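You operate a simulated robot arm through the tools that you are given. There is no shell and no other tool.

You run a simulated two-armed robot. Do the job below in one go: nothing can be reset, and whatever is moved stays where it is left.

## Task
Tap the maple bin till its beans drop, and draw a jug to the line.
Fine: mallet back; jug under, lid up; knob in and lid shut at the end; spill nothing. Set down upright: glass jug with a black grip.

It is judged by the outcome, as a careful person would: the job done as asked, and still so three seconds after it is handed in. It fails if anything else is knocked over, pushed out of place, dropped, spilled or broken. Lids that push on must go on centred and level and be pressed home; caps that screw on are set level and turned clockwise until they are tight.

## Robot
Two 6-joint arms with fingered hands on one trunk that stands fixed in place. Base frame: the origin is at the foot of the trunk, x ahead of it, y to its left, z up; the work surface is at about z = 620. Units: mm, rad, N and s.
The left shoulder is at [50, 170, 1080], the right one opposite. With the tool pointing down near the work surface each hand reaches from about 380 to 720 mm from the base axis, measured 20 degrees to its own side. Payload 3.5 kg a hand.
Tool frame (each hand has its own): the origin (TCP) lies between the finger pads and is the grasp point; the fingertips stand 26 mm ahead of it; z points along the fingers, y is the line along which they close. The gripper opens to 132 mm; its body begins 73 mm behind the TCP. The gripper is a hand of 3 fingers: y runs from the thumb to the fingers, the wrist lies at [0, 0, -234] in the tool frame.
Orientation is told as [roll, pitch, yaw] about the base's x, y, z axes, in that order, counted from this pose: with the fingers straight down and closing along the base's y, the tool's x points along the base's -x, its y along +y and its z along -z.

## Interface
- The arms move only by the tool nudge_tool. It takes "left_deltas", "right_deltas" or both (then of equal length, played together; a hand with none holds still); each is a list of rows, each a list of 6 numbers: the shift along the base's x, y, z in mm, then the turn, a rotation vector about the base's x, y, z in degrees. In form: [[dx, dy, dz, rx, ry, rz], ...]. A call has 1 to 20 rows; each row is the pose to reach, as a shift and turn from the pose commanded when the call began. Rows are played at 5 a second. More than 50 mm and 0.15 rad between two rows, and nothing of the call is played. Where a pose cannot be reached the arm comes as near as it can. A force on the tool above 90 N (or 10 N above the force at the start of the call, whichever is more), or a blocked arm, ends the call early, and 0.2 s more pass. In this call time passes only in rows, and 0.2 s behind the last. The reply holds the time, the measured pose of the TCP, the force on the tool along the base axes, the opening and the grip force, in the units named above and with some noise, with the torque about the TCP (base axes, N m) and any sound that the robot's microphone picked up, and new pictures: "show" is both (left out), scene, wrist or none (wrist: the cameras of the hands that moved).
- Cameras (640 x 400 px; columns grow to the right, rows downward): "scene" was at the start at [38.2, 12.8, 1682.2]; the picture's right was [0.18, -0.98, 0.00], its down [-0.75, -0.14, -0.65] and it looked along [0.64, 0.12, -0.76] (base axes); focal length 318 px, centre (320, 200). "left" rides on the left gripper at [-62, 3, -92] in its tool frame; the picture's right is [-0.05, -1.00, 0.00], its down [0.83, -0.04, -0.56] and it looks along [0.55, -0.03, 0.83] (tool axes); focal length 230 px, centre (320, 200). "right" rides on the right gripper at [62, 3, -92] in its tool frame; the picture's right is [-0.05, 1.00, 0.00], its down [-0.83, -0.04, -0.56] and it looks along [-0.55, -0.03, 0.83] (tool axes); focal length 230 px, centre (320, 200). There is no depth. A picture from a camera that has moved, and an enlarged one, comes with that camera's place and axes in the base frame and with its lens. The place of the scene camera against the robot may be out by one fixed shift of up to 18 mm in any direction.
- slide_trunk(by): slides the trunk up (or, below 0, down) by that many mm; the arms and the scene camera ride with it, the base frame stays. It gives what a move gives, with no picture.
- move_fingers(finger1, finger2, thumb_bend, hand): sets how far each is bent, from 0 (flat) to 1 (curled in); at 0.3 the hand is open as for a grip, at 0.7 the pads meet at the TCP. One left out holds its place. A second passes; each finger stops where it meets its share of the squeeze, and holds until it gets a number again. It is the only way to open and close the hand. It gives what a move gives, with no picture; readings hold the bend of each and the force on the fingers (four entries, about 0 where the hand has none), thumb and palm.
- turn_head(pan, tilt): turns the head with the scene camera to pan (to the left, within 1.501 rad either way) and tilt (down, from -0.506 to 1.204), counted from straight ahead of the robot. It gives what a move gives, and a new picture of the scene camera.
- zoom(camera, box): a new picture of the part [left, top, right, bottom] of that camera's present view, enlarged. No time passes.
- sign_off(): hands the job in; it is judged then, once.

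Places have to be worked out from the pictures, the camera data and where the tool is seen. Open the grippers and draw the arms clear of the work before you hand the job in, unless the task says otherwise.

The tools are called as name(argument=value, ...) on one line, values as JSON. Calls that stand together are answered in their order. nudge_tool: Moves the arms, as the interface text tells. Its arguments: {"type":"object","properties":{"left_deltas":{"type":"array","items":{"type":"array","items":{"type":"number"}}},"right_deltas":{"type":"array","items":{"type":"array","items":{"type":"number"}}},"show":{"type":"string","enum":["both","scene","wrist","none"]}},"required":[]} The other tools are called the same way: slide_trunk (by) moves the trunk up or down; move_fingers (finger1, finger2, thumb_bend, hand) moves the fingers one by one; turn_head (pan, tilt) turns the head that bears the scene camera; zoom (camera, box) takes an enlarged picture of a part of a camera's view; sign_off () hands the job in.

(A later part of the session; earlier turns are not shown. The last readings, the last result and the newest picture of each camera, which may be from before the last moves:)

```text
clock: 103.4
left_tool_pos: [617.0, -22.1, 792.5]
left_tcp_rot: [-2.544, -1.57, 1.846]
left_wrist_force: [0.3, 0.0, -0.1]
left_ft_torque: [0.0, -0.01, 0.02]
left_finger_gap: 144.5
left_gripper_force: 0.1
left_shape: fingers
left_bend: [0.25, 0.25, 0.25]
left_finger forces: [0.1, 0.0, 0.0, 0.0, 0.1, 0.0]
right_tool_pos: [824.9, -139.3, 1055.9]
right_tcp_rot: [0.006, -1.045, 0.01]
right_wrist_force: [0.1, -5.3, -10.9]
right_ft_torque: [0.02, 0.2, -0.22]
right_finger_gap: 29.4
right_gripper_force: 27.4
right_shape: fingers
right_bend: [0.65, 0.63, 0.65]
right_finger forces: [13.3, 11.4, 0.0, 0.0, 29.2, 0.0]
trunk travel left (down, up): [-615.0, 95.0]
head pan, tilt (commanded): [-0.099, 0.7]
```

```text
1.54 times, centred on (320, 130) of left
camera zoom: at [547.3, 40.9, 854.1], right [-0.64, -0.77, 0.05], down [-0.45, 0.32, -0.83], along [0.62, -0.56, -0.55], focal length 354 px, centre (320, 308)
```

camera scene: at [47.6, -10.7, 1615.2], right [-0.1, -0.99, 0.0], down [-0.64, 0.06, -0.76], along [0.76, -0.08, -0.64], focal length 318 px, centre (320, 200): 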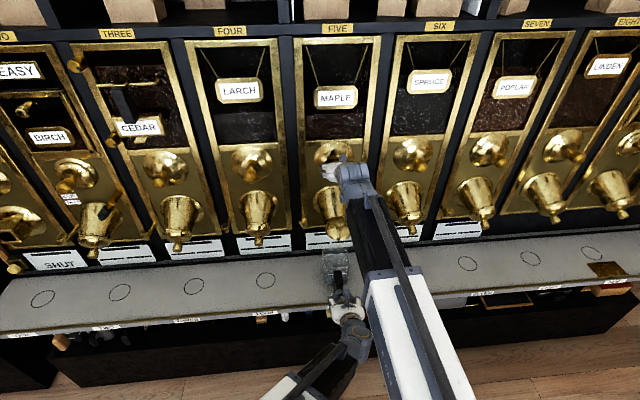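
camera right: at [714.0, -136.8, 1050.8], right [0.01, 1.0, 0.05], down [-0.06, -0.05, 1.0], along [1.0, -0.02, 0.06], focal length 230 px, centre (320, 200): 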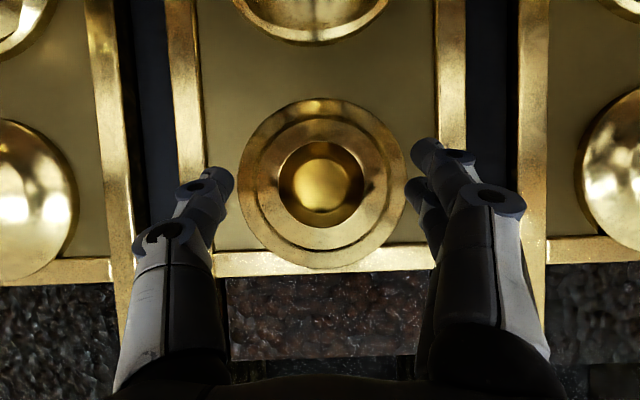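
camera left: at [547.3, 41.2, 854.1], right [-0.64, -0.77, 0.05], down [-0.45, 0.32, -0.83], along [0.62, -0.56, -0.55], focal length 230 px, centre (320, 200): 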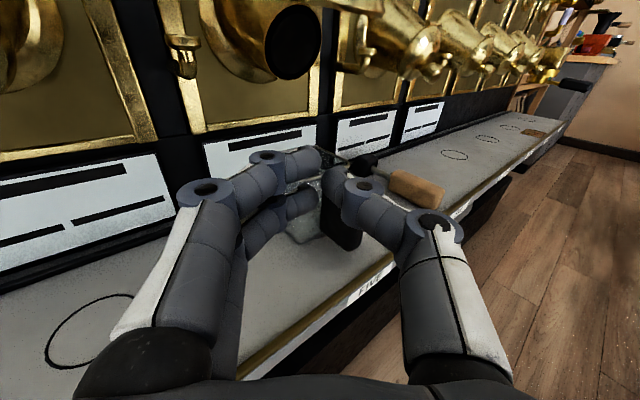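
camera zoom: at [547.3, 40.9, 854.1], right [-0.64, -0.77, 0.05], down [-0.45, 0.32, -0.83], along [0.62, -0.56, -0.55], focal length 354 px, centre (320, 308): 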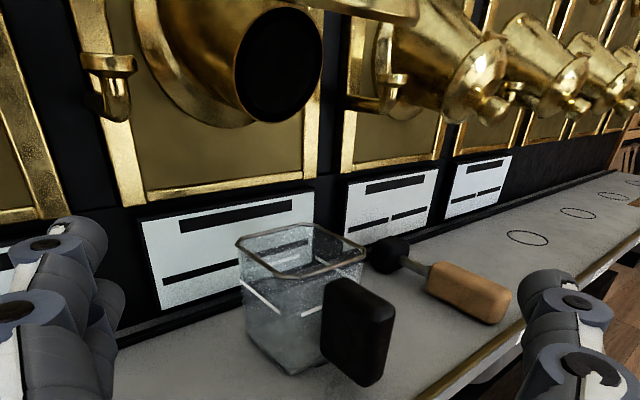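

The jug now centres near (776, −139) with its mouth spanning x≈731–821 – well placed for both the circle mark (763) and the arc of slow beans. First a short trial draw: pull the knob ~20 mm, hold briefly, push back in, and listen.

nudge_tool(right_deltas=[[-10, 0, 0, 0, 0, 0], [-20, 0, 0, 0, 0, 0], [-10, 0, 0, 0, 0, 0], [0, 0, 0, 0, 0, 0], [3, 0, 0, 0, 0, 0]], show="both")

zoom(camera="left", box=[200, 0, 440, 260])

```text
clock: 104.6
left_tool_pos: [616.4, -21.0, 792.6]
left_tcp_rot: [2.947, -1.569, 2.639]
left_wrist_force: [0.0, -0.1, -0.5]
left_ft_torque: [0.02, -0.01, 0.0]
left_finger_gap: 144.5
left_gripper_force: 0.0
left_shape: fingers
left_bend: [0.25, 0.25, 0.25]
left_finger forces: [0.0, 0.0, 0.0, 0.1, 0.1, 0.0]
right_tool_pos: [827.9, -139.9, 1056.5]
right_tcp_rot: [0.004, -1.044, 0.007]
right_wrist_force: [-7.4, -5.8, -8.5]
right_ft_torque: [0.05, 0.19, -0.15]
right_finger_gap: 29.4
right_gripper_force: 26.4
right_shape: fingers
right_bend: [0.65, 0.63, 0.66]
right_finger forces: [13.2, 10.0, 0.0, 0.1, 30.0, 0.1]
trunk travel left (down, up): [-615.0, 95.0]
head pan, tilt (commanded): [-0.099, 0.7]
camera scene: at [46.5, -10.7, 1615.2], right [-0.1, -0.99, 0.0], down [-0.64, 0.06, -0.76], along [0.76, -0.08, -0.64], focal length 318 px, centre (320, 200)
camera right: at [717.0, -137.6, 1050.1], right [0.01, 1.0, 0.05], down [-0.06, -0.05, 1.0], along [1.0, -0.02, 0.06], focal length 230 px, centre (320, 200)
```

scene: 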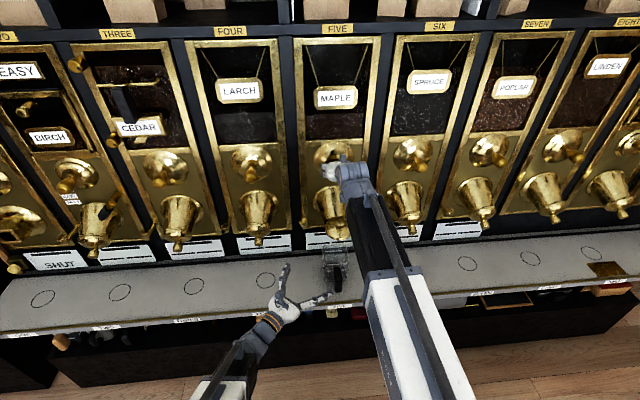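
right: 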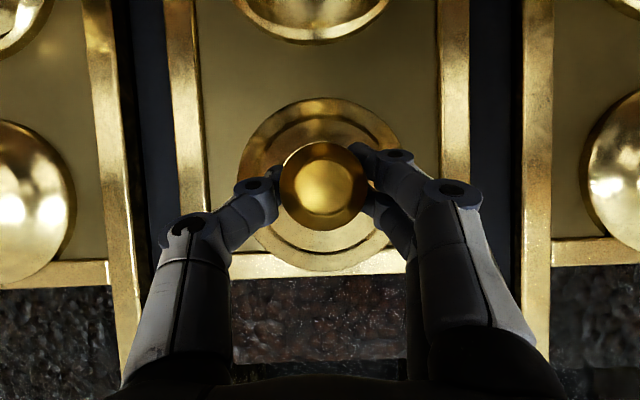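

```text
1.54 times, centred on (320, 130) of left
camera zoom: at [546.7, 40.8, 854.5], right [-0.64, -0.77, 0.05], down [-0.45, 0.32, -0.83], along [0.62, -0.56, -0.55], focal length 354 px, centre (320, 308)
```

zoom: 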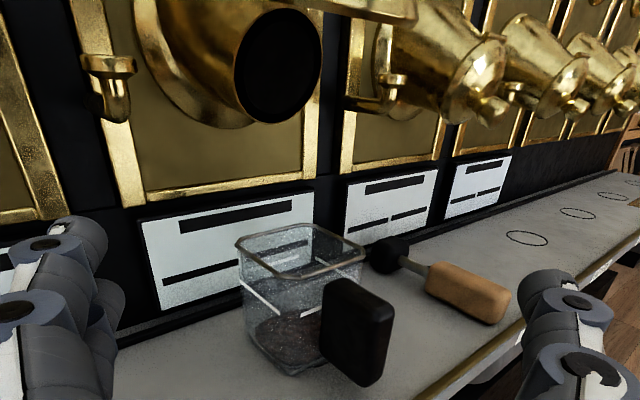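

Beans have landed in the jug's bottom. Zooming to see the level and check for strays.

zoom(camera="left", box=[250, 130, 390, 270])

zoom(camera="scene", box=[290, 220, 390, 310])

zoom(camera="right", box=[220, 60, 420, 260])

```text
2.86 times, centred on (320, 200) of left
camera zoom: at [546.7, 40.8, 854.5], right [-0.64, -0.77, 0.05], down [-0.45, 0.32, -0.83], along [0.62, -0.56, -0.55], focal length 657 px, centre (320, 200)
```

zoom: 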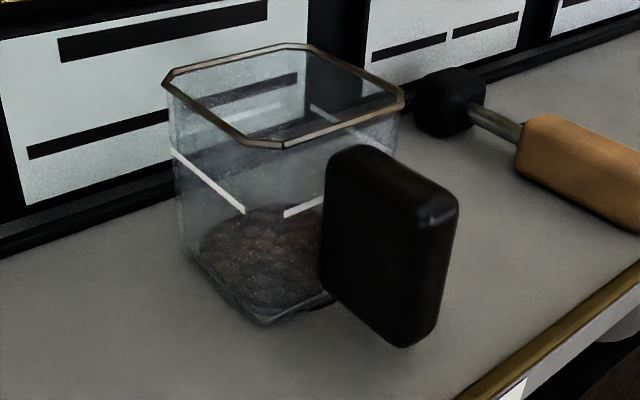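

```text
4.44 times, centred on (340, 265) of scene
camera zoom: at [46.5, -10.7, 1615.2], right [-0.1, -0.99, 0.0], down [-0.64, 0.06, -0.76], along [0.76, -0.08, -0.64], focal length 1412 px, centre (231, -89)
```

zoom: 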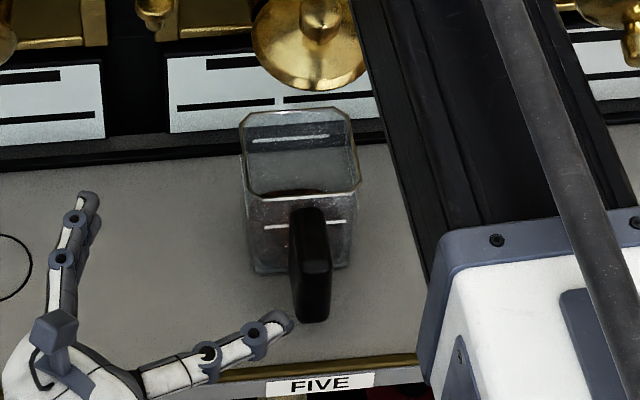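

```text
2.00 times, centred on (320, 160) of right
camera zoom: at [717.0, -137.6, 1050.1], right [0.01, 1.0, 0.05], down [-0.06, -0.05, 1.0], along [1.0, -0.02, 0.06], focal length 460 px, centre (320, 280)
```

zoom: 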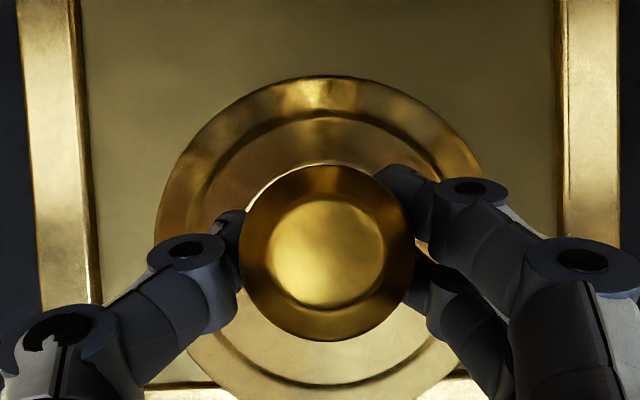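

A thin layer (~12 mm) after that pulse, nothing spilled, and the knob is back in against its stop. Next a longer draw, aiming for roughly 40 mm of the 66 mm to the line.

nudge_tool(right_deltas=[[-13, 0, 0, 0, 0, 0], [-23, 0, 0, 0, 0, 0], [-23, 0, 0, 0, 0, 0], [-23, 0, 0, 0, 0, 0], [-23, 0, 0, 0, 0, 0], [-13, 0, 0, 0, 0, 0], [-2, 0, 0, 0, 0, 0], [0, 0, 0, 0, 0, 0]], show="wrist")

zoom(camera="left", box=[250, 130, 390, 270])

zoom(camera="left", box=[200, 0, 440, 260])

```text
clock: 106.4
left_tool_pos: [616.7, -21.8, 791.4]
left_tcp_rot: [2.92, -1.571, 2.667]
left_wrist_force: [-0.1, 0.6, 0.9]
left_ft_torque: [-0.01, 0.0, 0.0]
left_finger_gap: 144.4
left_gripper_force: 0.1
left_shape: fingers
left_bend: [0.25, 0.25, 0.25]
left_finger forces: [0.1, 0.0, 0.0, 0.0, 0.1, 0.0]
right_tool_pos: [827.7, -140.4, 1055.5]
right_tcp_rot: [0.006, -1.043, 0.006]
right_wrist_force: [-7.6, -6.7, -11.6]
right_ft_torque: [0.03, 0.26, -0.21]
right_finger_gap: 29.2
right_gripper_force: 27.4
right_shape: fingers
right_bend: [0.65, 0.63, 0.66]
right_finger forces: [13.9, 9.8, 0.0, 0.0, 31.0, 0.0]
trunk travel left (down, up): [-615.0, 95.0]
head pan, tilt (commanded): [-0.099, 0.7]
camera right: at [717.1, -137.6, 1050.3], right [0.01, 1.0, 0.05], down [-0.06, -0.05, 1.0], along [1.0, -0.02, 0.06], focal length 230 px, centre (320, 200)
```

right: 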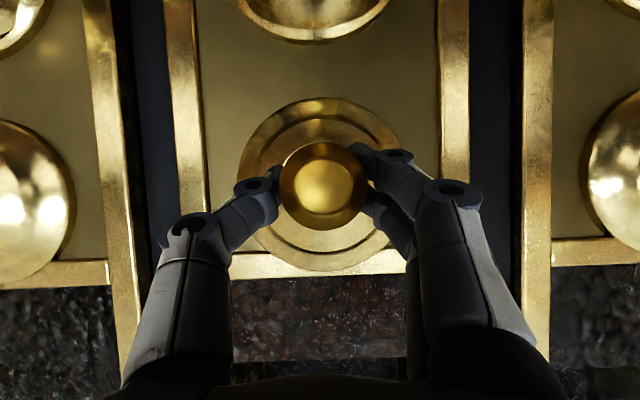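

```text
2.86 times, centred on (320, 200) of left
camera zoom: at [546.9, 40.7, 854.3], right [-0.64, -0.77, 0.05], down [-0.45, 0.32, -0.83], along [0.62, -0.56, -0.55], focal length 657 px, centre (320, 200)
```

zoom: 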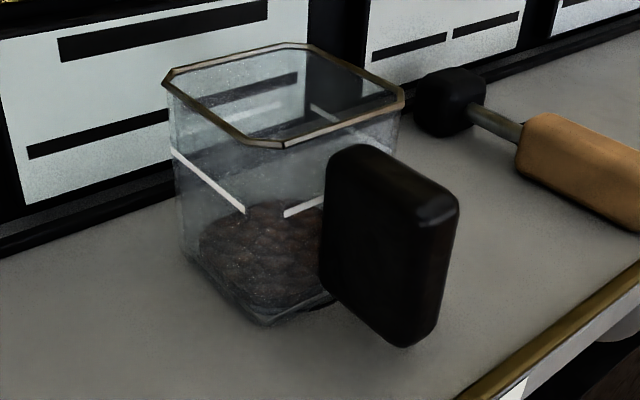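

```text
1.54 times, centred on (320, 130) of left
camera zoom: at [546.9, 40.7, 854.3], right [-0.64, -0.77, 0.05], down [-0.45, 0.32, -0.83], along [0.62, -0.56, -0.55], focal length 354 px, centre (320, 308)
```

zoom: 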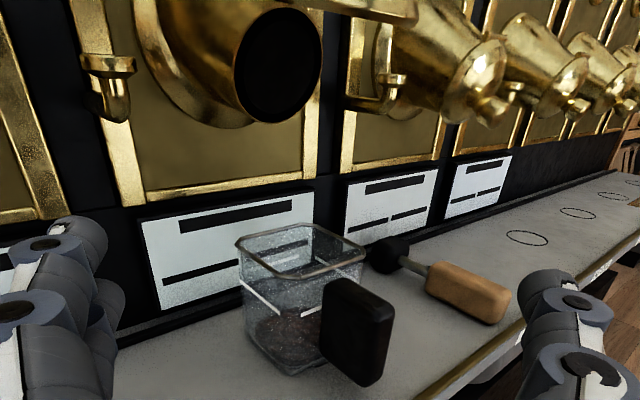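

The level's still low (~8 mm); the flow is gentle. I'll now hold the gate open and check the level between calls (no time passes while zooming).

nudge_tool(right_deltas=[[-13, 0, 0, 0, 0, 0], [-23, 0, 0, 0, 0, 0], [-23, 0, 0, 0, 0, 0], [-23, 0, 0, 0, 0, 0], [-23, 0, 0, 0, 0, 0], [-23, 0, 0, 0, 0, 0], [-23, 0, 0, 0, 0, 0], [-23, 0, 0, 0, 0, 0], [-23, 0, 0, 0, 0, 0], [-23, 0, 0, 0, 0, 0]], show="wrist")

zoom(camera="left", box=[200, 0, 440, 260])

zoom(camera="left", box=[250, 130, 390, 270])

```text
clock: 108.6
left_tool_pos: [616.8, -20.4, 791.3]
left_tcp_rot: [-1.423, -1.571, 0.726]
left_wrist_force: [-0.4, 0.4, 0.2]
left_ft_torque: [0.02, 0.0, -0.01]
left_finger_gap: 144.4
left_gripper_force: 0.0
left_shape: fingers
left_bend: [0.25, 0.25, 0.25]
left_finger forces: [0.1, 0.1, 0.0, 0.0, 0.0, 0.0]
right_tool_pos: [805.3, -140.0, 1057.0]
right_tcp_rot: [0.005, -1.043, 0.008]
right_wrist_force: [-0.5, -6.3, -17.0]
right_ft_torque: [0.01, 0.29, -0.19]
right_finger_gap: 29.1
right_gripper_force: 28.6
right_shape: fingers
right_bend: [0.65, 0.63, 0.66]
right_finger forces: [15.2, 11.2, 0.1, 0.0, 31.3, 0.0]
trunk travel left (down, up): [-615.0, 95.0]
head pan, tilt (commanded): [-0.099, 0.7]
camera right: at [695.2, -137.5, 1050.5], right [0.01, 1.0, 0.05], down [-0.06, -0.05, 1.0], along [1.0, -0.02, 0.06], focal length 230 px, centre (320, 200)
```

right: 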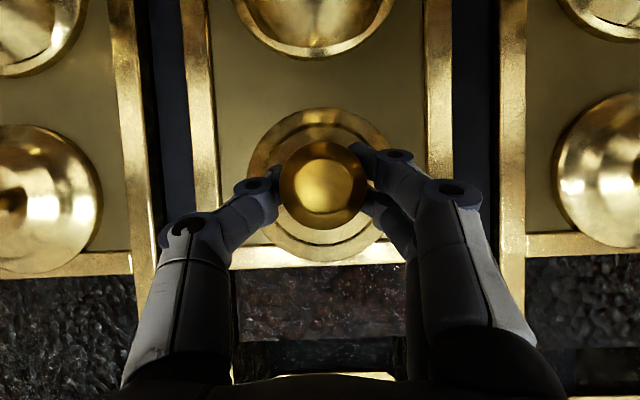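

```text
1.54 times, centred on (320, 130) of left
camera zoom: at [547.6, 40.7, 853.8], right [-0.64, -0.77, 0.05], down [-0.45, 0.32, -0.83], along [0.62, -0.56, -0.55], focal length 354 px, centre (320, 308)
```

zoom: 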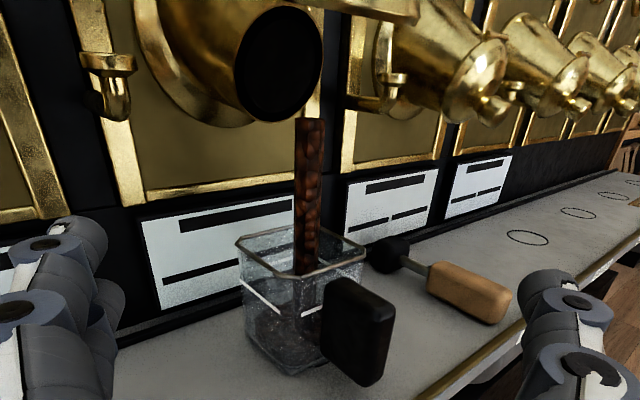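

```text
2.86 times, centred on (320, 200) of left
camera zoom: at [547.6, 40.7, 853.8], right [-0.64, -0.77, 0.05], down [-0.45, 0.32, -0.83], along [0.62, -0.56, -0.55], focal length 657 px, centre (320, 200)
```

zoom: 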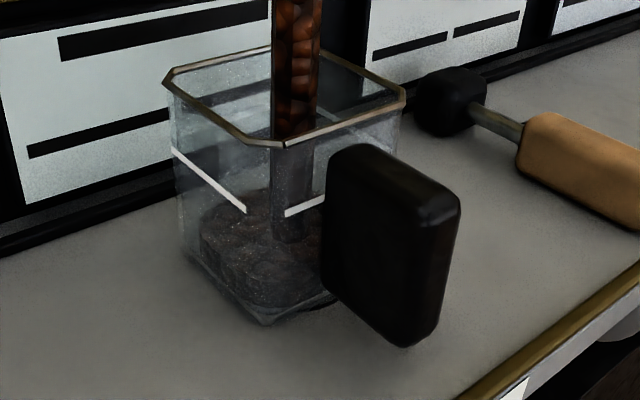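

The stream falls straight down at about (771, −138), well inside the jug; level is ~17 mm and rising ~5 mm/s. Holding open another 4 s.

nudge_tool(right_deltas=[[0, 0, 0, 0, 0, 0], [0, 0, 0, 0, 0, 0], [0, 0, 0, 0, 0, 0], [0, 0, 0, 0, 0, 0], [0, 0, 0, 0, 0, 0], [0, 0, 0, 0, 0, 0], [0, 0, 0, 0, 0, 0], [0, 0, 0, 0, 0, 0], [0, 0, 0, 0, 0, 0], [0, 0, 0, 0, 0, 0], [0, 0, 0, 0, 0, 0], [0, 0, 0, 0, 0, 0], [0, 0, 0, 0, 0, 0], [0, 0, 0, 0, 0, 0], [0, 0, 0, 0, 0, 0], [0, 0, 0, 0, 0, 0], [0, 0, 0, 0, 0, 0], [0, 0, 0, 0, 0, 0]], show="none")

zoom(camera="left", box=[250, 130, 390, 270])

zoom(camera="left", box=[200, 0, 440, 260])

```text
clock: 112.4
left_tool_pos: [618.2, -22.5, 792.2]
left_tcp_rot: [-1.335, -1.572, 0.639]
left_wrist_force: [0.0, -0.3, 0.5]
left_ft_torque: [-0.01, 0.0, 0.02]
left_finger_gap: 144.8
left_gripper_force: 0.1
left_shape: fingers
left_bend: [0.25, 0.25, 0.25]
left_finger forces: [0.0, 0.0, 0.0, 0.1, 0.0, 0.0]
right_tool_pos: [806.2, -141.0, 1056.7]
right_tcp_rot: [0.006, -1.043, 0.008]
right_wrist_force: [-0.3, -6.4, -17.4]
right_ft_torque: [0.01, 0.3, -0.25]
right_finger_gap: 29.4
right_gripper_force: 28.6
right_shape: fingers
right_bend: [0.65, 0.63, 0.66]
right_finger forces: [15.3, 11.3, 0.1, 0.1, 31.2, 0.0]
trunk travel left (down, up): [-615.0, 95.0]
head pan, tilt (commanded): [-0.099, 0.7]
```

```text
2.86 times, centred on (320, 200) of left
camera zoom: at [547.7, 40.7, 853.8], right [-0.64, -0.77, 0.05], down [-0.45, 0.32, -0.83], along [0.62, -0.56, -0.55], focal length 657 px, centre (320, 200)
```

zoom: 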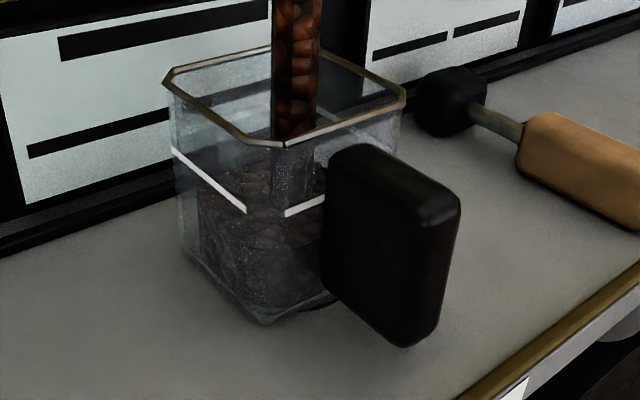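

```text
1.54 times, centred on (320, 130) of left
camera zoom: at [547.7, 40.7, 853.8], right [-0.64, -0.77, 0.05], down [-0.45, 0.32, -0.83], along [0.62, -0.56, -0.55], focal length 354 px, centre (320, 308)
```

zoom: 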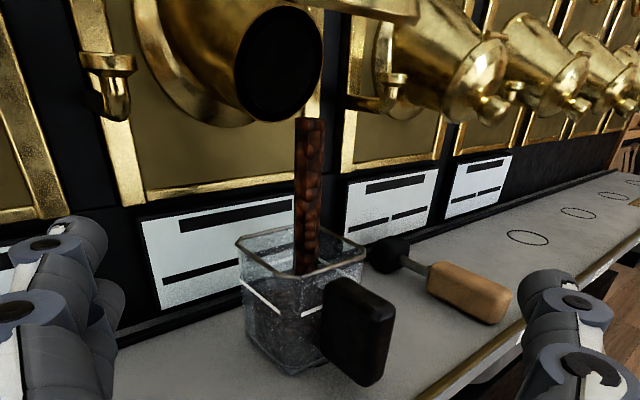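

Level near 40 mm now. Zooming tighter for the bean surface against the line.

zoom(camera="left", box=[280, 170, 340, 250])

zoom(camera="scene", box=[310, 235, 360, 295])

```text
5.00 times, centred on (310, 210) of left
camera zoom: at [547.7, 40.7, 853.8], right [-0.64, -0.77, 0.05], down [-0.45, 0.32, -0.83], along [0.62, -0.56, -0.55], focal length 1150 px, centre (370, 150)
```

zoom: 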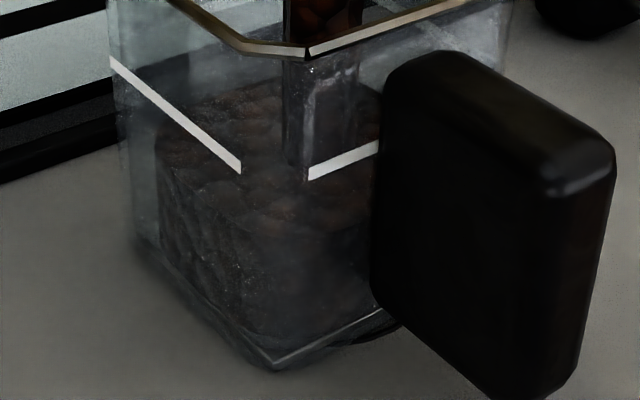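

```text
6.67 times, centred on (335, 265) of scene
camera zoom: at [48.3, -11.0, 1615.1], right [-0.1, -1.0, 0.0], down [-0.64, 0.06, -0.76], along [0.76, -0.08, -0.65], focal length 2118 px, centre (220, -233)
```

zoom: 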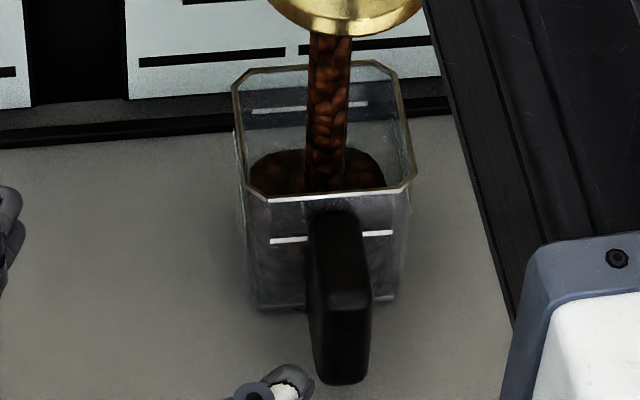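

Surface is ~40 mm, line at ~65 mm. Holding open about 2.6 s more, then rechecking.

nudge_tool(right_deltas=[[0, 0, 0, 0, 0, 0], [0, 0, 0, 0, 0, 0], [0, 0, 0, 0, 0, 0], [0, 0, 0, 0, 0, 0], [0, 0, 0, 0, 0, 0], [0, 0, 0, 0, 0, 0], [0, 0, 0, 0, 0, 0], [0, 0, 0, 0, 0, 0], [0, 0, 0, 0, 0, 0], [0, 0, 0, 0, 0, 0]], show="none")

zoom(camera="left", box=[280, 170, 340, 250])

zoom(camera="scene", box=[310, 235, 360, 295])

```text
clock: 114.6
left_tool_pos: [617.8, -21.3, 791.8]
left_tcp_rot: [-1.305, -1.57, 0.607]
left_wrist_force: [0.1, 0.1, 0.6]
left_ft_torque: [0.05, -0.03, -0.02]
left_finger_gap: 144.5
left_gripper_force: 0.0
left_shape: fingers
left_bend: [0.25, 0.25, 0.25]
left_finger forces: [0.0, 0.1, 0.0, 0.0, 0.0, 0.1]
right_tool_pos: [806.6, -139.1, 1056.0]
right_tcp_rot: [0.008, -1.043, 0.007]
right_wrist_force: [-0.8, -7.0, -17.8]
right_ft_torque: [-0.01, 0.36, -0.21]
right_finger_gap: 29.1
right_gripper_force: 29.4
right_shape: fingers
right_bend: [0.65, 0.63, 0.66]
right_finger forces: [15.2, 11.3, 0.0, 0.0, 31.2, 0.1]
trunk travel left (down, up): [-615.0, 95.0]
head pan, tilt (commanded): [-0.099, 0.7]
```

```text
5.00 times, centred on (310, 210) of left
camera zoom: at [547.7, 40.7, 853.8], right [-0.64, -0.77, 0.05], down [-0.45, 0.32, -0.83], along [0.62, -0.56, -0.55], focal length 1150 px, centre (370, 150)
```

zoom: 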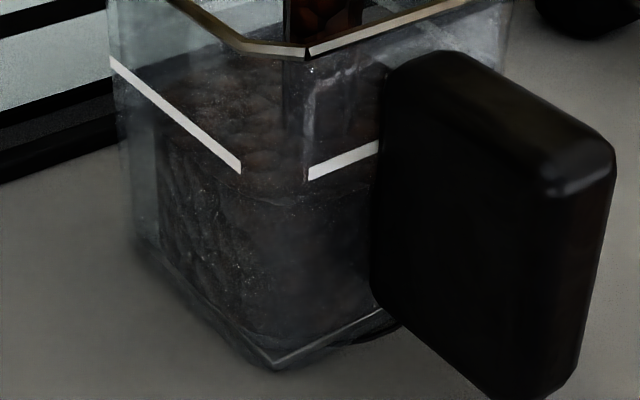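

```text
6.67 times, centred on (335, 265) of scene
camera zoom: at [48.3, -11.0, 1615.1], right [-0.1, -1.0, 0.0], down [-0.64, 0.06, -0.76], along [0.76, -0.08, -0.65], focal length 2118 px, centre (220, -233)
```

zoom: 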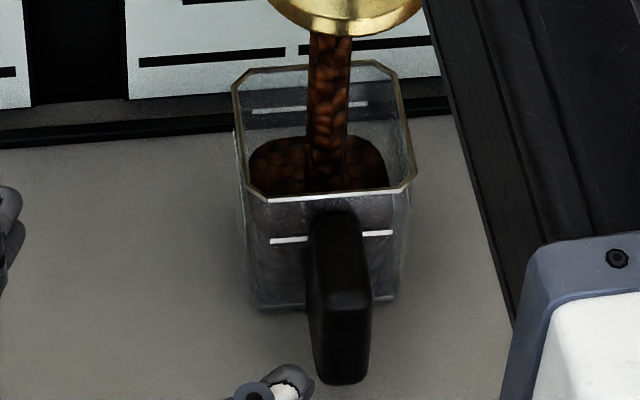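

Level ≈50 mm, rising ~4.8 mm/s. Another 1.8 s, then a final check.

nudge_tool(right_deltas=[[0, 0, 0, 0, 0, 0], [0, 0, 0, 0, 0, 0], [0, 0, 0, 0, 0, 0], [0, 0, 0, 0, 0, 0], [0, 0, 0, 0, 0, 0], [0, 0, 0, 0, 0, 0], [0, 0, 0, 0, 0, 0], [0, 0, 0, 0, 0, 0]], show="none")

zoom(camera="left", box=[280, 170, 340, 250])

zoom(camera="scene", box=[310, 235, 360, 295])

```text
clock: 116.4
left_tool_pos: [617.5, -21.6, 791.8]
left_tcp_rot: [-1.304, -1.572, 0.608]
left_wrist_force: [0.5, 0.2, 0.1]
left_ft_torque: [-0.02, -0.04, 0.02]
left_finger_gap: 144.6
left_gripper_force: 0.0
left_shape: fingers
left_bend: [0.25, 0.25, 0.25]
left_finger forces: [0.0, 0.0, 0.0, 0.0, 0.0, 0.0]
right_tool_pos: [805.1, -140.1, 1056.3]
right_tcp_rot: [0.006, -1.044, 0.007]
right_wrist_force: [-0.1, -5.8, -17.6]
right_ft_torque: [0.02, 0.33, -0.22]
right_finger_gap: 29.5
right_gripper_force: 28.8
right_shape: fingers
right_bend: [0.65, 0.63, 0.66]
right_finger forces: [15.3, 11.4, 0.0, 0.1, 31.2, 0.0]
trunk travel left (down, up): [-615.0, 95.0]
head pan, tilt (commanded): [-0.099, 0.7]
```

```text
5.00 times, centred on (310, 210) of left
camera zoom: at [547.7, 40.7, 853.8], right [-0.64, -0.77, 0.05], down [-0.45, 0.32, -0.83], along [0.62, -0.56, -0.55], focal length 1150 px, centre (370, 150)
```

zoom: 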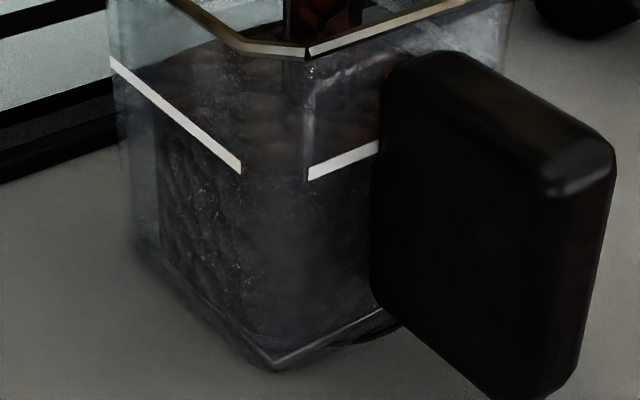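

```text
6.67 times, centred on (335, 265) of scene
camera zoom: at [48.3, -11.0, 1615.1], right [-0.1, -1.0, 0.0], down [-0.64, 0.06, -0.76], along [0.76, -0.08, -0.65], focal length 2118 px, centre (220, -233)
```

zoom: 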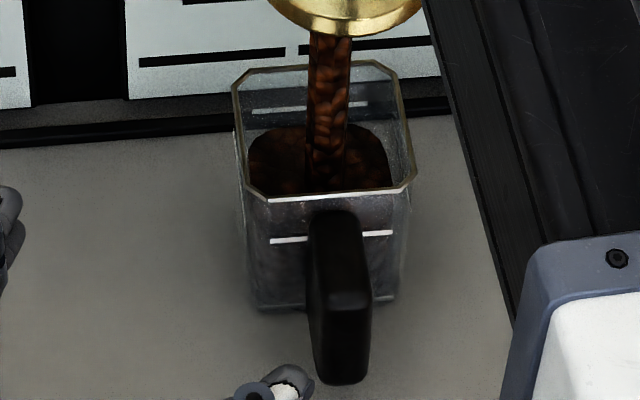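

About 4–5 mm short of the line. I'll hold ~0.5 s more and then push the knob home.

nudge_tool(right_deltas=[[0, 0, 0, 0, 0, 0], [0, 0, 0, 0, 0, 0], [12, 0, 0, 0, 0, 0], [23, 0, 0, 0, 0, 0], [24, 0, 0, 0, 0, 0]], show="none")

zoom(camera="left", box=[280, 170, 340, 250])

zoom(camera="scene", box=[310, 235, 360, 295])

zoom(camera="right", box=[220, 60, 420, 260])

```text
clock: 117.6
left_tool_pos: [615.5, -22.7, 792.4]
left_tcp_rot: [2.695, -1.569, 2.894]
left_wrist_force: [0.5, -0.2, 0.3]
left_ft_torque: [-0.02, 0.0, 0.03]
left_finger_gap: 144.6
left_gripper_force: 0.0
left_shape: fingers
left_bend: [0.25, 0.25, 0.25]
left_finger forces: [0.1, 0.0, 0.0, 0.0, 0.0, 0.1]
right_tool_pos: [827.9, -139.9, 1055.7]
right_tcp_rot: [0.006, -1.043, 0.007]
right_wrist_force: [-13.1, -6.8, -14.0]
right_ft_torque: [-0.01, 0.39, -0.24]
right_finger_gap: 29.0
right_gripper_force: 27.7
right_shape: fingers
right_bend: [0.65, 0.63, 0.66]
right_finger forces: [14.7, 9.2, 0.0, 0.0, 31.9, 0.0]
trunk travel left (down, up): [-615.0, 95.0]
head pan, tilt (commanded): [-0.099, 0.7]
```

```text
5.00 times, centred on (310, 210) of left
camera zoom: at [546.5, 40.6, 854.6], right [-0.64, -0.77, 0.05], down [-0.45, 0.32, -0.83], along [0.62, -0.56, -0.55], focal length 1150 px, centre (370, 150)
```

zoom: 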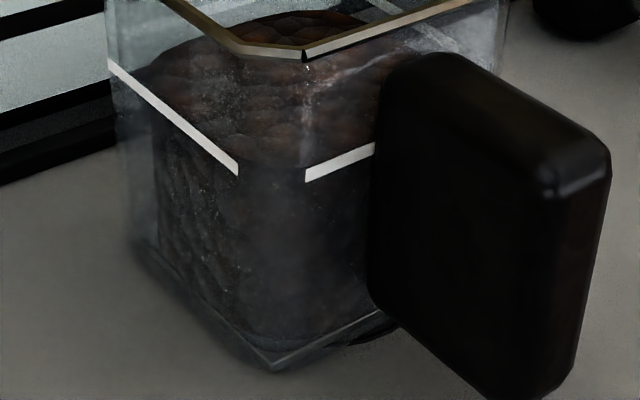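

```text
6.67 times, centred on (335, 265) of scene
camera zoom: at [46.1, -11.0, 1615.2], right [-0.1, -0.99, 0.0], down [-0.64, 0.06, -0.76], along [0.76, -0.08, -0.64], focal length 2118 px, centre (220, -233)
```

zoom: 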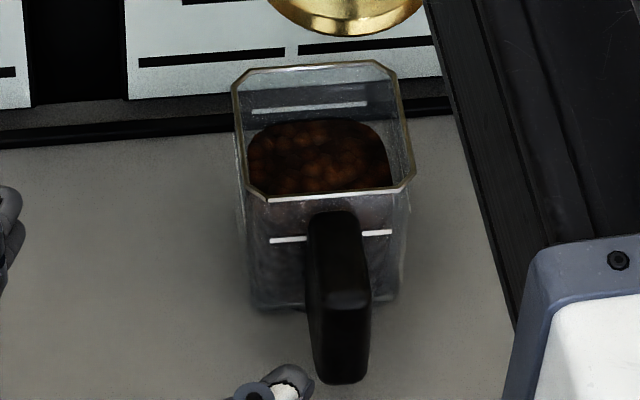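

```text
2.00 times, centred on (320, 160) of right
camera zoom: at [717.7, -137.7, 1050.3], right [0.01, 1.0, 0.05], down [-0.06, -0.05, 1.0], along [1.0, -0.02, 0.06], focal length 460 px, centre (320, 280)
```

zoom: 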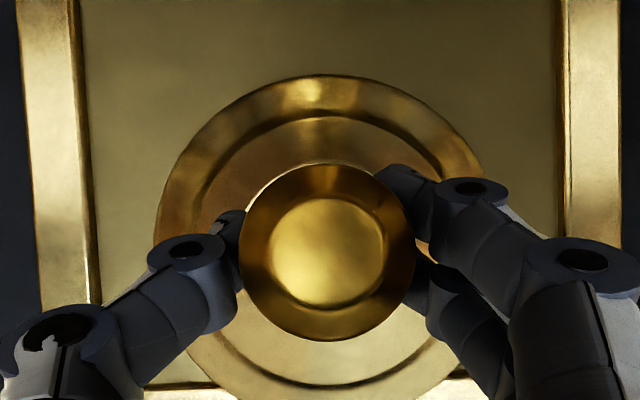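

Stream stopped, knob pressed in. The surface looks very near the line; let me inspect closely from both views before releasing the knob.

zoom(camera="left", box=[290, 170, 330, 210])

zoom(camera="scene", box=[322, 245, 354, 285])

zoom(camera="left", box=[200, 0, 440, 260])

```text
10.00 times, centred on (310, 190) of left
camera zoom: at [546.5, 40.6, 854.6], right [-0.64, -0.77, 0.05], down [-0.45, 0.32, -0.83], along [0.62, -0.56, -0.55], focal length 2301 px, centre (420, 300)
```

zoom: 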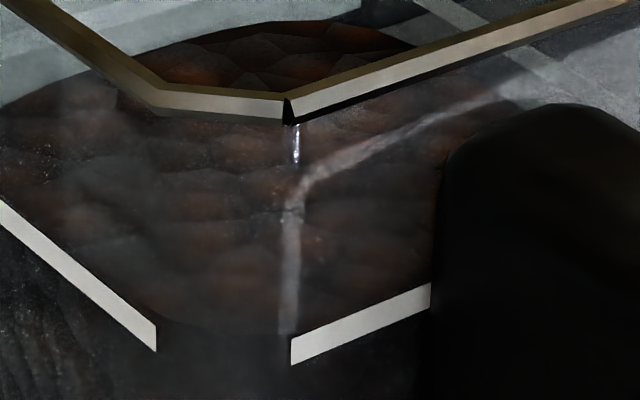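

```text
10.00 times, centred on (338, 265) of scene
camera zoom: at [46.1, -11.0, 1615.2], right [-0.1, -0.99, 0.0], down [-0.64, 0.06, -0.76], along [0.76, -0.08, -0.64], focal length 3176 px, centre (140, -450)
```

zoom: 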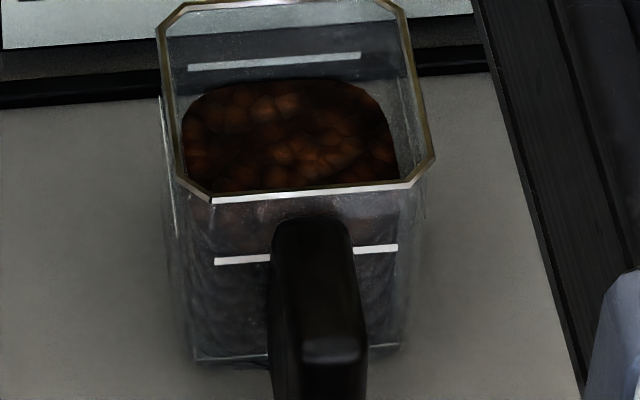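

```text
1.54 times, centred on (320, 130) of left
camera zoom: at [546.5, 40.6, 854.6], right [-0.64, -0.77, 0.05], down [-0.45, 0.32, -0.83], along [0.62, -0.56, -0.55], focal length 354 px, centre (320, 308)
```

zoom: 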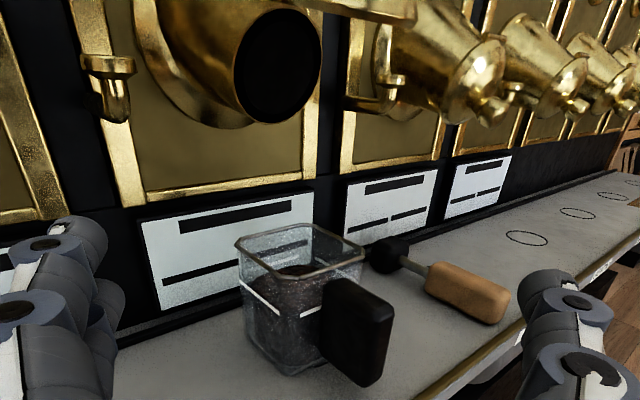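

The bean surface meets the white line (≈685 mm) on both views, nothing spilled. Releasing the gate knob while it is pressed home.

move_fingers(hand="right", finger1=0.55, finger2=0.55, thumb_bend=0.55)

move_fingers(hand="right", finger1=0.4, finger2=0.4, thumb_bend=0.4)

nudge_tool(right_deltas=[[-25, 0, 8, 0, 0, 0], [-55, 0, 16, 0, 0, 0], [-85, 0, 24, 0, 0, 0], [-115, 0, 32, 0, 0, 0], [-130, 0, 36, 0, 0, 0]], show="both")

zoom(camera="right", box=[0, 60, 640, 260])

```text
clock: 118.6
left_tool_pos: [616.7, -21.5, 791.9]
left_tcp_rot: [-3.014, -1.57, 2.319]
left_wrist_force: [0.2, -0.1, 0.6]
left_ft_torque: [-0.02, 0.0, -0.01]
left_finger_gap: 144.7
left_gripper_force: 0.1
left_shape: fingers
left_bend: [0.25, 0.25, 0.25]
left_finger forces: [0.0, 0.0, 0.0, 0.0, 0.0, 0.0]
right_tool_pos: [829.8, -139.0, 1056.8]
right_tcp_rot: [0.003, -1.048, 0.008]
right_wrist_force: [0.5, 0.2, 0.0]
right_ft_torque: [0.01, -0.01, 0.01]
right_finger_gap: 50.2
right_gripper_force: 0.1
right_shape: fingers
right_bend: [0.55, 0.55, 0.55]
right_finger forces: [0.0, 0.1, 0.0, 0.0, 0.1, 0.1]
trunk travel left (down, up): [-615.0, 95.0]
head pan, tilt (commanded): [-0.099, 0.7]
```

```text
clock: 119.6
left_tool_pos: [616.7, -21.6, 792.9]
left_tcp_rot: [-3.021, -1.569, 2.329]
left_wrist_force: [0.2, 0.6, -0.4]
left_ft_torque: [-0.01, 0.01, 0.01]
left_finger_gap: 144.4
left_gripper_force: 0.1
left_shape: fingers
left_bend: [0.25, 0.25, 0.25]
left_finger forces: [0.0, 0.1, 0.1, 0.1, 0.0, 0.0]
right_tool_pos: [829.0, -137.8, 1056.4]
right_tcp_rot: [0.004, -1.045, 0.01]
right_wrist_force: [-0.2, 0.5, 0.0]
right_ft_torque: [0.02, -0.02, -0.02]
right_finger_gap: 101.1
right_gripper_force: 0.0
right_shape: fingers
right_bend: [0.4, 0.4, 0.4]
right_finger forces: [0.0, 0.0, 0.1, 0.0, 0.0, 0.0]
trunk travel left (down, up): [-615.0, 95.0]
head pan, tilt (commanded): [-0.099, 0.7]
```

```text
clock: 120.8
left_tool_pos: [616.0, -21.4, 792.7]
left_tcp_rot: [-3.071, -1.569, 2.376]
left_wrist_force: [0.3, -0.4, 0.7]
left_ft_torque: [0.01, 0.0, 0.0]
left_finger_gap: 144.6
left_gripper_force: 0.0
left_shape: fingers
left_bend: [0.25, 0.25, 0.25]
left_finger forces: [0.0, 0.0, 0.0, 0.0, 0.1, 0.0]
right_tool_pos: [701.0, -138.1, 1094.2]
right_tcp_rot: [0.002, -1.045, 0.01]
right_wrist_force: [0.1, 0.5, -0.8]
right_ft_torque: [-0.02, -0.02, -0.01]
right_finger_gap: 101.0
right_gripper_force: 0.1
right_shape: fingers
right_bend: [0.4, 0.4, 0.4]
right_finger forces: [0.1, 0.0, 0.0, 0.0, 0.1, 0.1]
trunk travel left (down, up): [-615.0, 95.0]
head pan, tilt (commanded): [-0.099, 0.7]
camera scene: at [46.2, -9.8, 1615.3], right [-0.1, -1.0, 0.0], down [-0.64, 0.06, -0.77], along [0.76, -0.08, -0.64], focal length 318 px, centre (320, 200)
camera right: at [589.1, -135.8, 1087.5], right [0.01, 1.0, 0.05], down [-0.06, -0.05, 1.0], along [1.0, -0.02, 0.06], focal length 230 px, centre (320, 200)
```

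scene: 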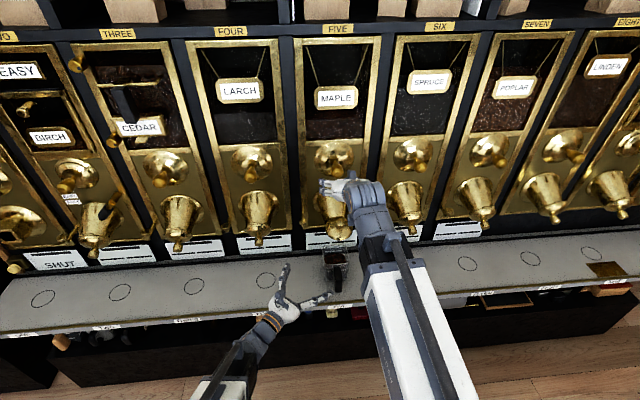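
right: 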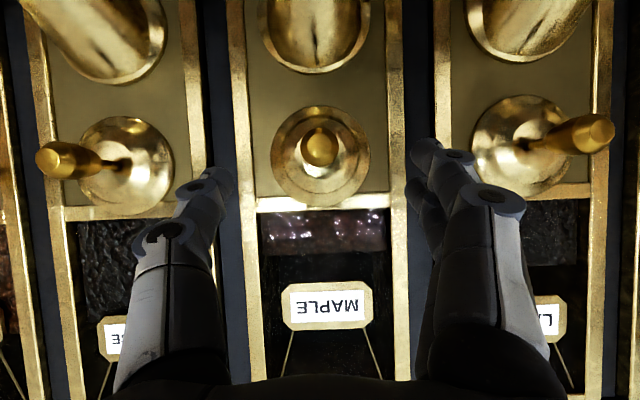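

```text
1.00 times, centred on (320, 160) of right (not enlarged: the box is as wide or as high as the picture)
camera zoom: at [589.1, -135.8, 1087.5], right [0.01, 1.0, 0.05], down [-0.06, -0.05, 1.0], along [1.0, -0.02, 0.06], focal length 230 px, centre (320, 240)
```

zoom: 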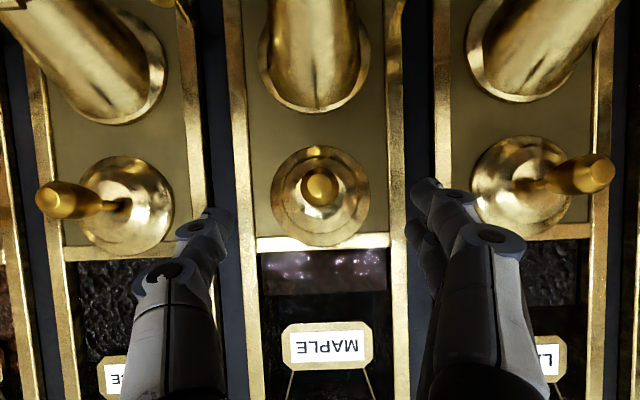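

The knob sits in as its neighbours do. Now to shut the lid: I'll bring the right hand down so its open fingers straddle the upright lid knob.

nudge_tool(right_deltas=[[-4, 0, -35, 0, 0, 0], [-10, 0, -70, 0, 0, 0], [-14, 0, -105, 0, 0, 0], [-14, 0, -128, 0, 0, 0], [-4, 0, -146, 0, 0, 0], [8, 0, -158, 0, 0, 0], [16, 0, -164, 0, 0, 0]], show="both")

zoom(camera="right", box=[170, 80, 470, 320])

zoom(camera="left", box=[200, 0, 440, 150])

```text
clock: 122.4
left_tool_pos: [616.9, -22.7, 792.8]
left_tcp_rot: [-3.015, -1.569, 2.319]
left_wrist_force: [0.1, -0.4, 0.3]
left_ft_torque: [0.0, 0.01, 0.0]
left_finger_gap: 144.3
left_gripper_force: 0.1
left_shape: fingers
left_bend: [0.25, 0.25, 0.25]
left_finger forces: [0.1, 0.1, 0.1, 0.1, 0.0, 0.0]
right_tool_pos: [715.5, -140.6, 928.1]
right_tcp_rot: [0.002, -1.046, 0.008]
right_wrist_force: [0.5, 0.2, 0.3]
right_ft_torque: [0.0, -0.01, 0.01]
right_finger_gap: 100.9
right_gripper_force: 0.1
right_shape: fingers
right_bend: [0.4, 0.4, 0.4]
right_finger forces: [0.0, 0.0, 0.1, 0.0, 0.0, 0.0]
trunk travel left (down, up): [-615.0, 95.0]
head pan, tilt (commanded): [-0.099, 0.7]
camera scene: at [46.4, -9.8, 1615.3], right [-0.1, -1.0, 0.0], down [-0.64, 0.06, -0.76], along [0.76, -0.08, -0.64], focal length 318 px, centre (320, 200)
camera right: at [604.1, -136.8, 922.1], right [0.01, 1.0, 0.05], down [-0.06, -0.05, 1.0], along [1.0, -0.02, 0.06], focal length 230 px, centre (320, 200)
```

scene: 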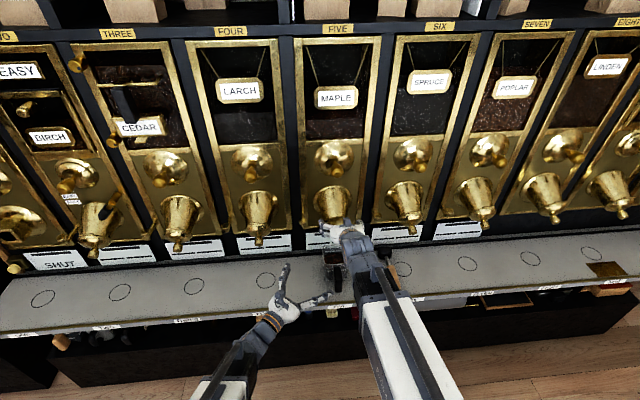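
right: 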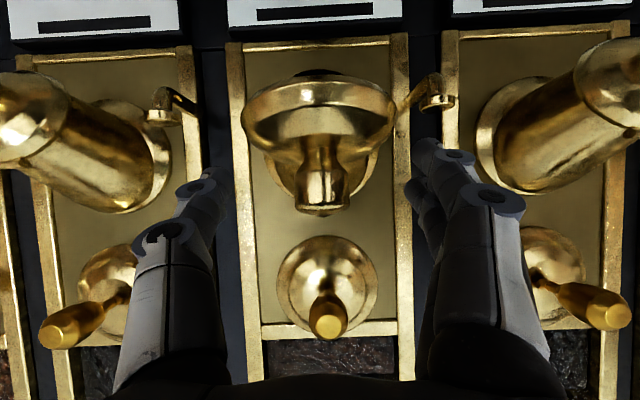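

```text
1.67 times, centred on (320, 200) of right
camera zoom: at [604.1, -136.8, 922.1], right [0.01, 1.0, 0.05], down [-0.06, -0.05, 1.0], along [1.0, -0.02, 0.06], focal length 384 px, centre (320, 200)
```

zoom: 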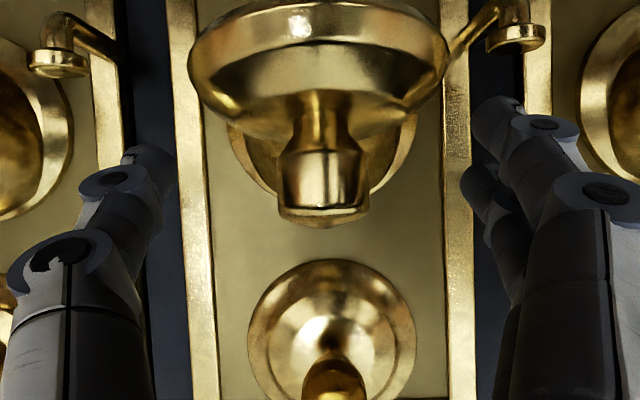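

```text
2.67 times, centred on (320, 75) of left
camera zoom: at [546.7, 41.3, 854.5], right [-0.64, -0.77, 0.05], down [-0.45, 0.32, -0.83], along [0.62, -0.56, -0.55], focal length 614 px, centre (320, 533)
```

zoom: 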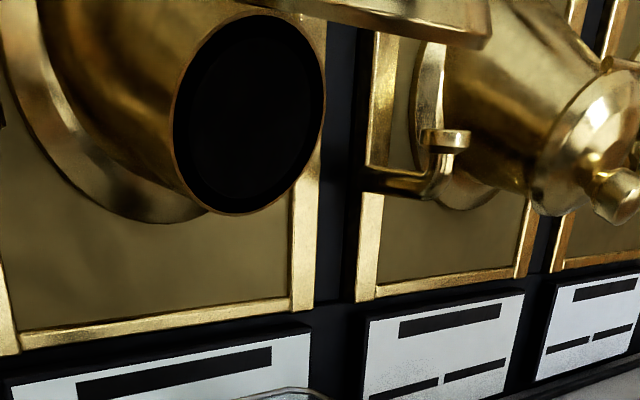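

The upright lid knob is between the pads (centre ≈ (726, −138.5, 920)). Pinching it lightly.

move_fingers(hand="right", finger1=0.58, finger2=0.58, thumb_bend=0.58)

move_fingers(hand="right", finger1=0.74, finger2=0.74, thumb_bend=0.75)

zoom(camera="right", box=[170, 80, 470, 320])

```text
clock: 123.4
left_tool_pos: [616.6, -21.4, 792.1]
left_tcp_rot: [-3.025, -1.569, 2.329]
left_wrist_force: [-0.2, 0.4, 0.5]
left_ft_torque: [-0.03, 0.03, 0.02]
left_finger_gap: 144.4
left_gripper_force: 0.1
left_shape: fingers
left_bend: [0.25, 0.25, 0.25]
left_finger forces: [0.0, 0.1, 0.0, 0.1, 0.0, 0.0]
right_tool_pos: [715.3, -138.3, 929.1]
right_tcp_rot: [0.003, -1.045, 0.008]
right_wrist_force: [-0.5, -0.9, 0.5]
right_ft_torque: [-0.01, -0.02, 0.0]
right_finger_gap: 45.0
right_gripper_force: 0.2
right_shape: fingers
right_bend: [0.57, 0.57, 0.57]
right_finger forces: [0.1, 0.0, 0.0, 0.0, 0.0, 0.0]
trunk travel left (down, up): [-615.0, 95.0]
head pan, tilt (commanded): [-0.099, 0.7]
```

```text
clock: 124.4
left_tool_pos: [616.8, -20.2, 792.0]
left_tcp_rot: [-2.325, -1.57, 1.63]
left_wrist_force: [0.6, -0.7, -0.3]
left_ft_torque: [0.01, 0.0, 0.02]
left_finger_gap: 144.8
left_gripper_force: 0.2
left_shape: fingers
left_bend: [0.25, 0.25, 0.25]
left_finger forces: [0.0, 0.1, 0.0, 0.0, 0.1, 0.0]
right_tool_pos: [715.7, -138.7, 928.6]
right_tcp_rot: [0.004, -1.045, 0.008]
right_wrist_force: [8.1, 3.0, -3.8]
right_ft_torque: [0.01, -0.01, -0.01]
right_finger_gap: 25.0
right_gripper_force: 16.3
right_shape: fingers
right_bend: [0.66, 0.7, 0.67]
right_finger forces: [10.0, 8.2, 0.1, 0.0, 14.1, 0.0]
trunk travel left (down, up): [-615.0, 95.0]
head pan, tilt (commanded): [-0.099, 0.7]
```

```text
1.67 times, centred on (320, 200) of right
camera zoom: at [604.8, -136.4, 921.7], right [0.01, 1.0, 0.05], down [-0.06, -0.05, 1.0], along [1.0, -0.02, 0.06], focal length 384 px, centre (320, 200)
```

zoom: 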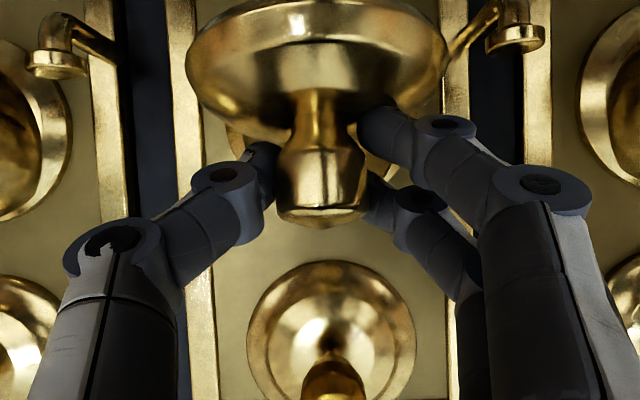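

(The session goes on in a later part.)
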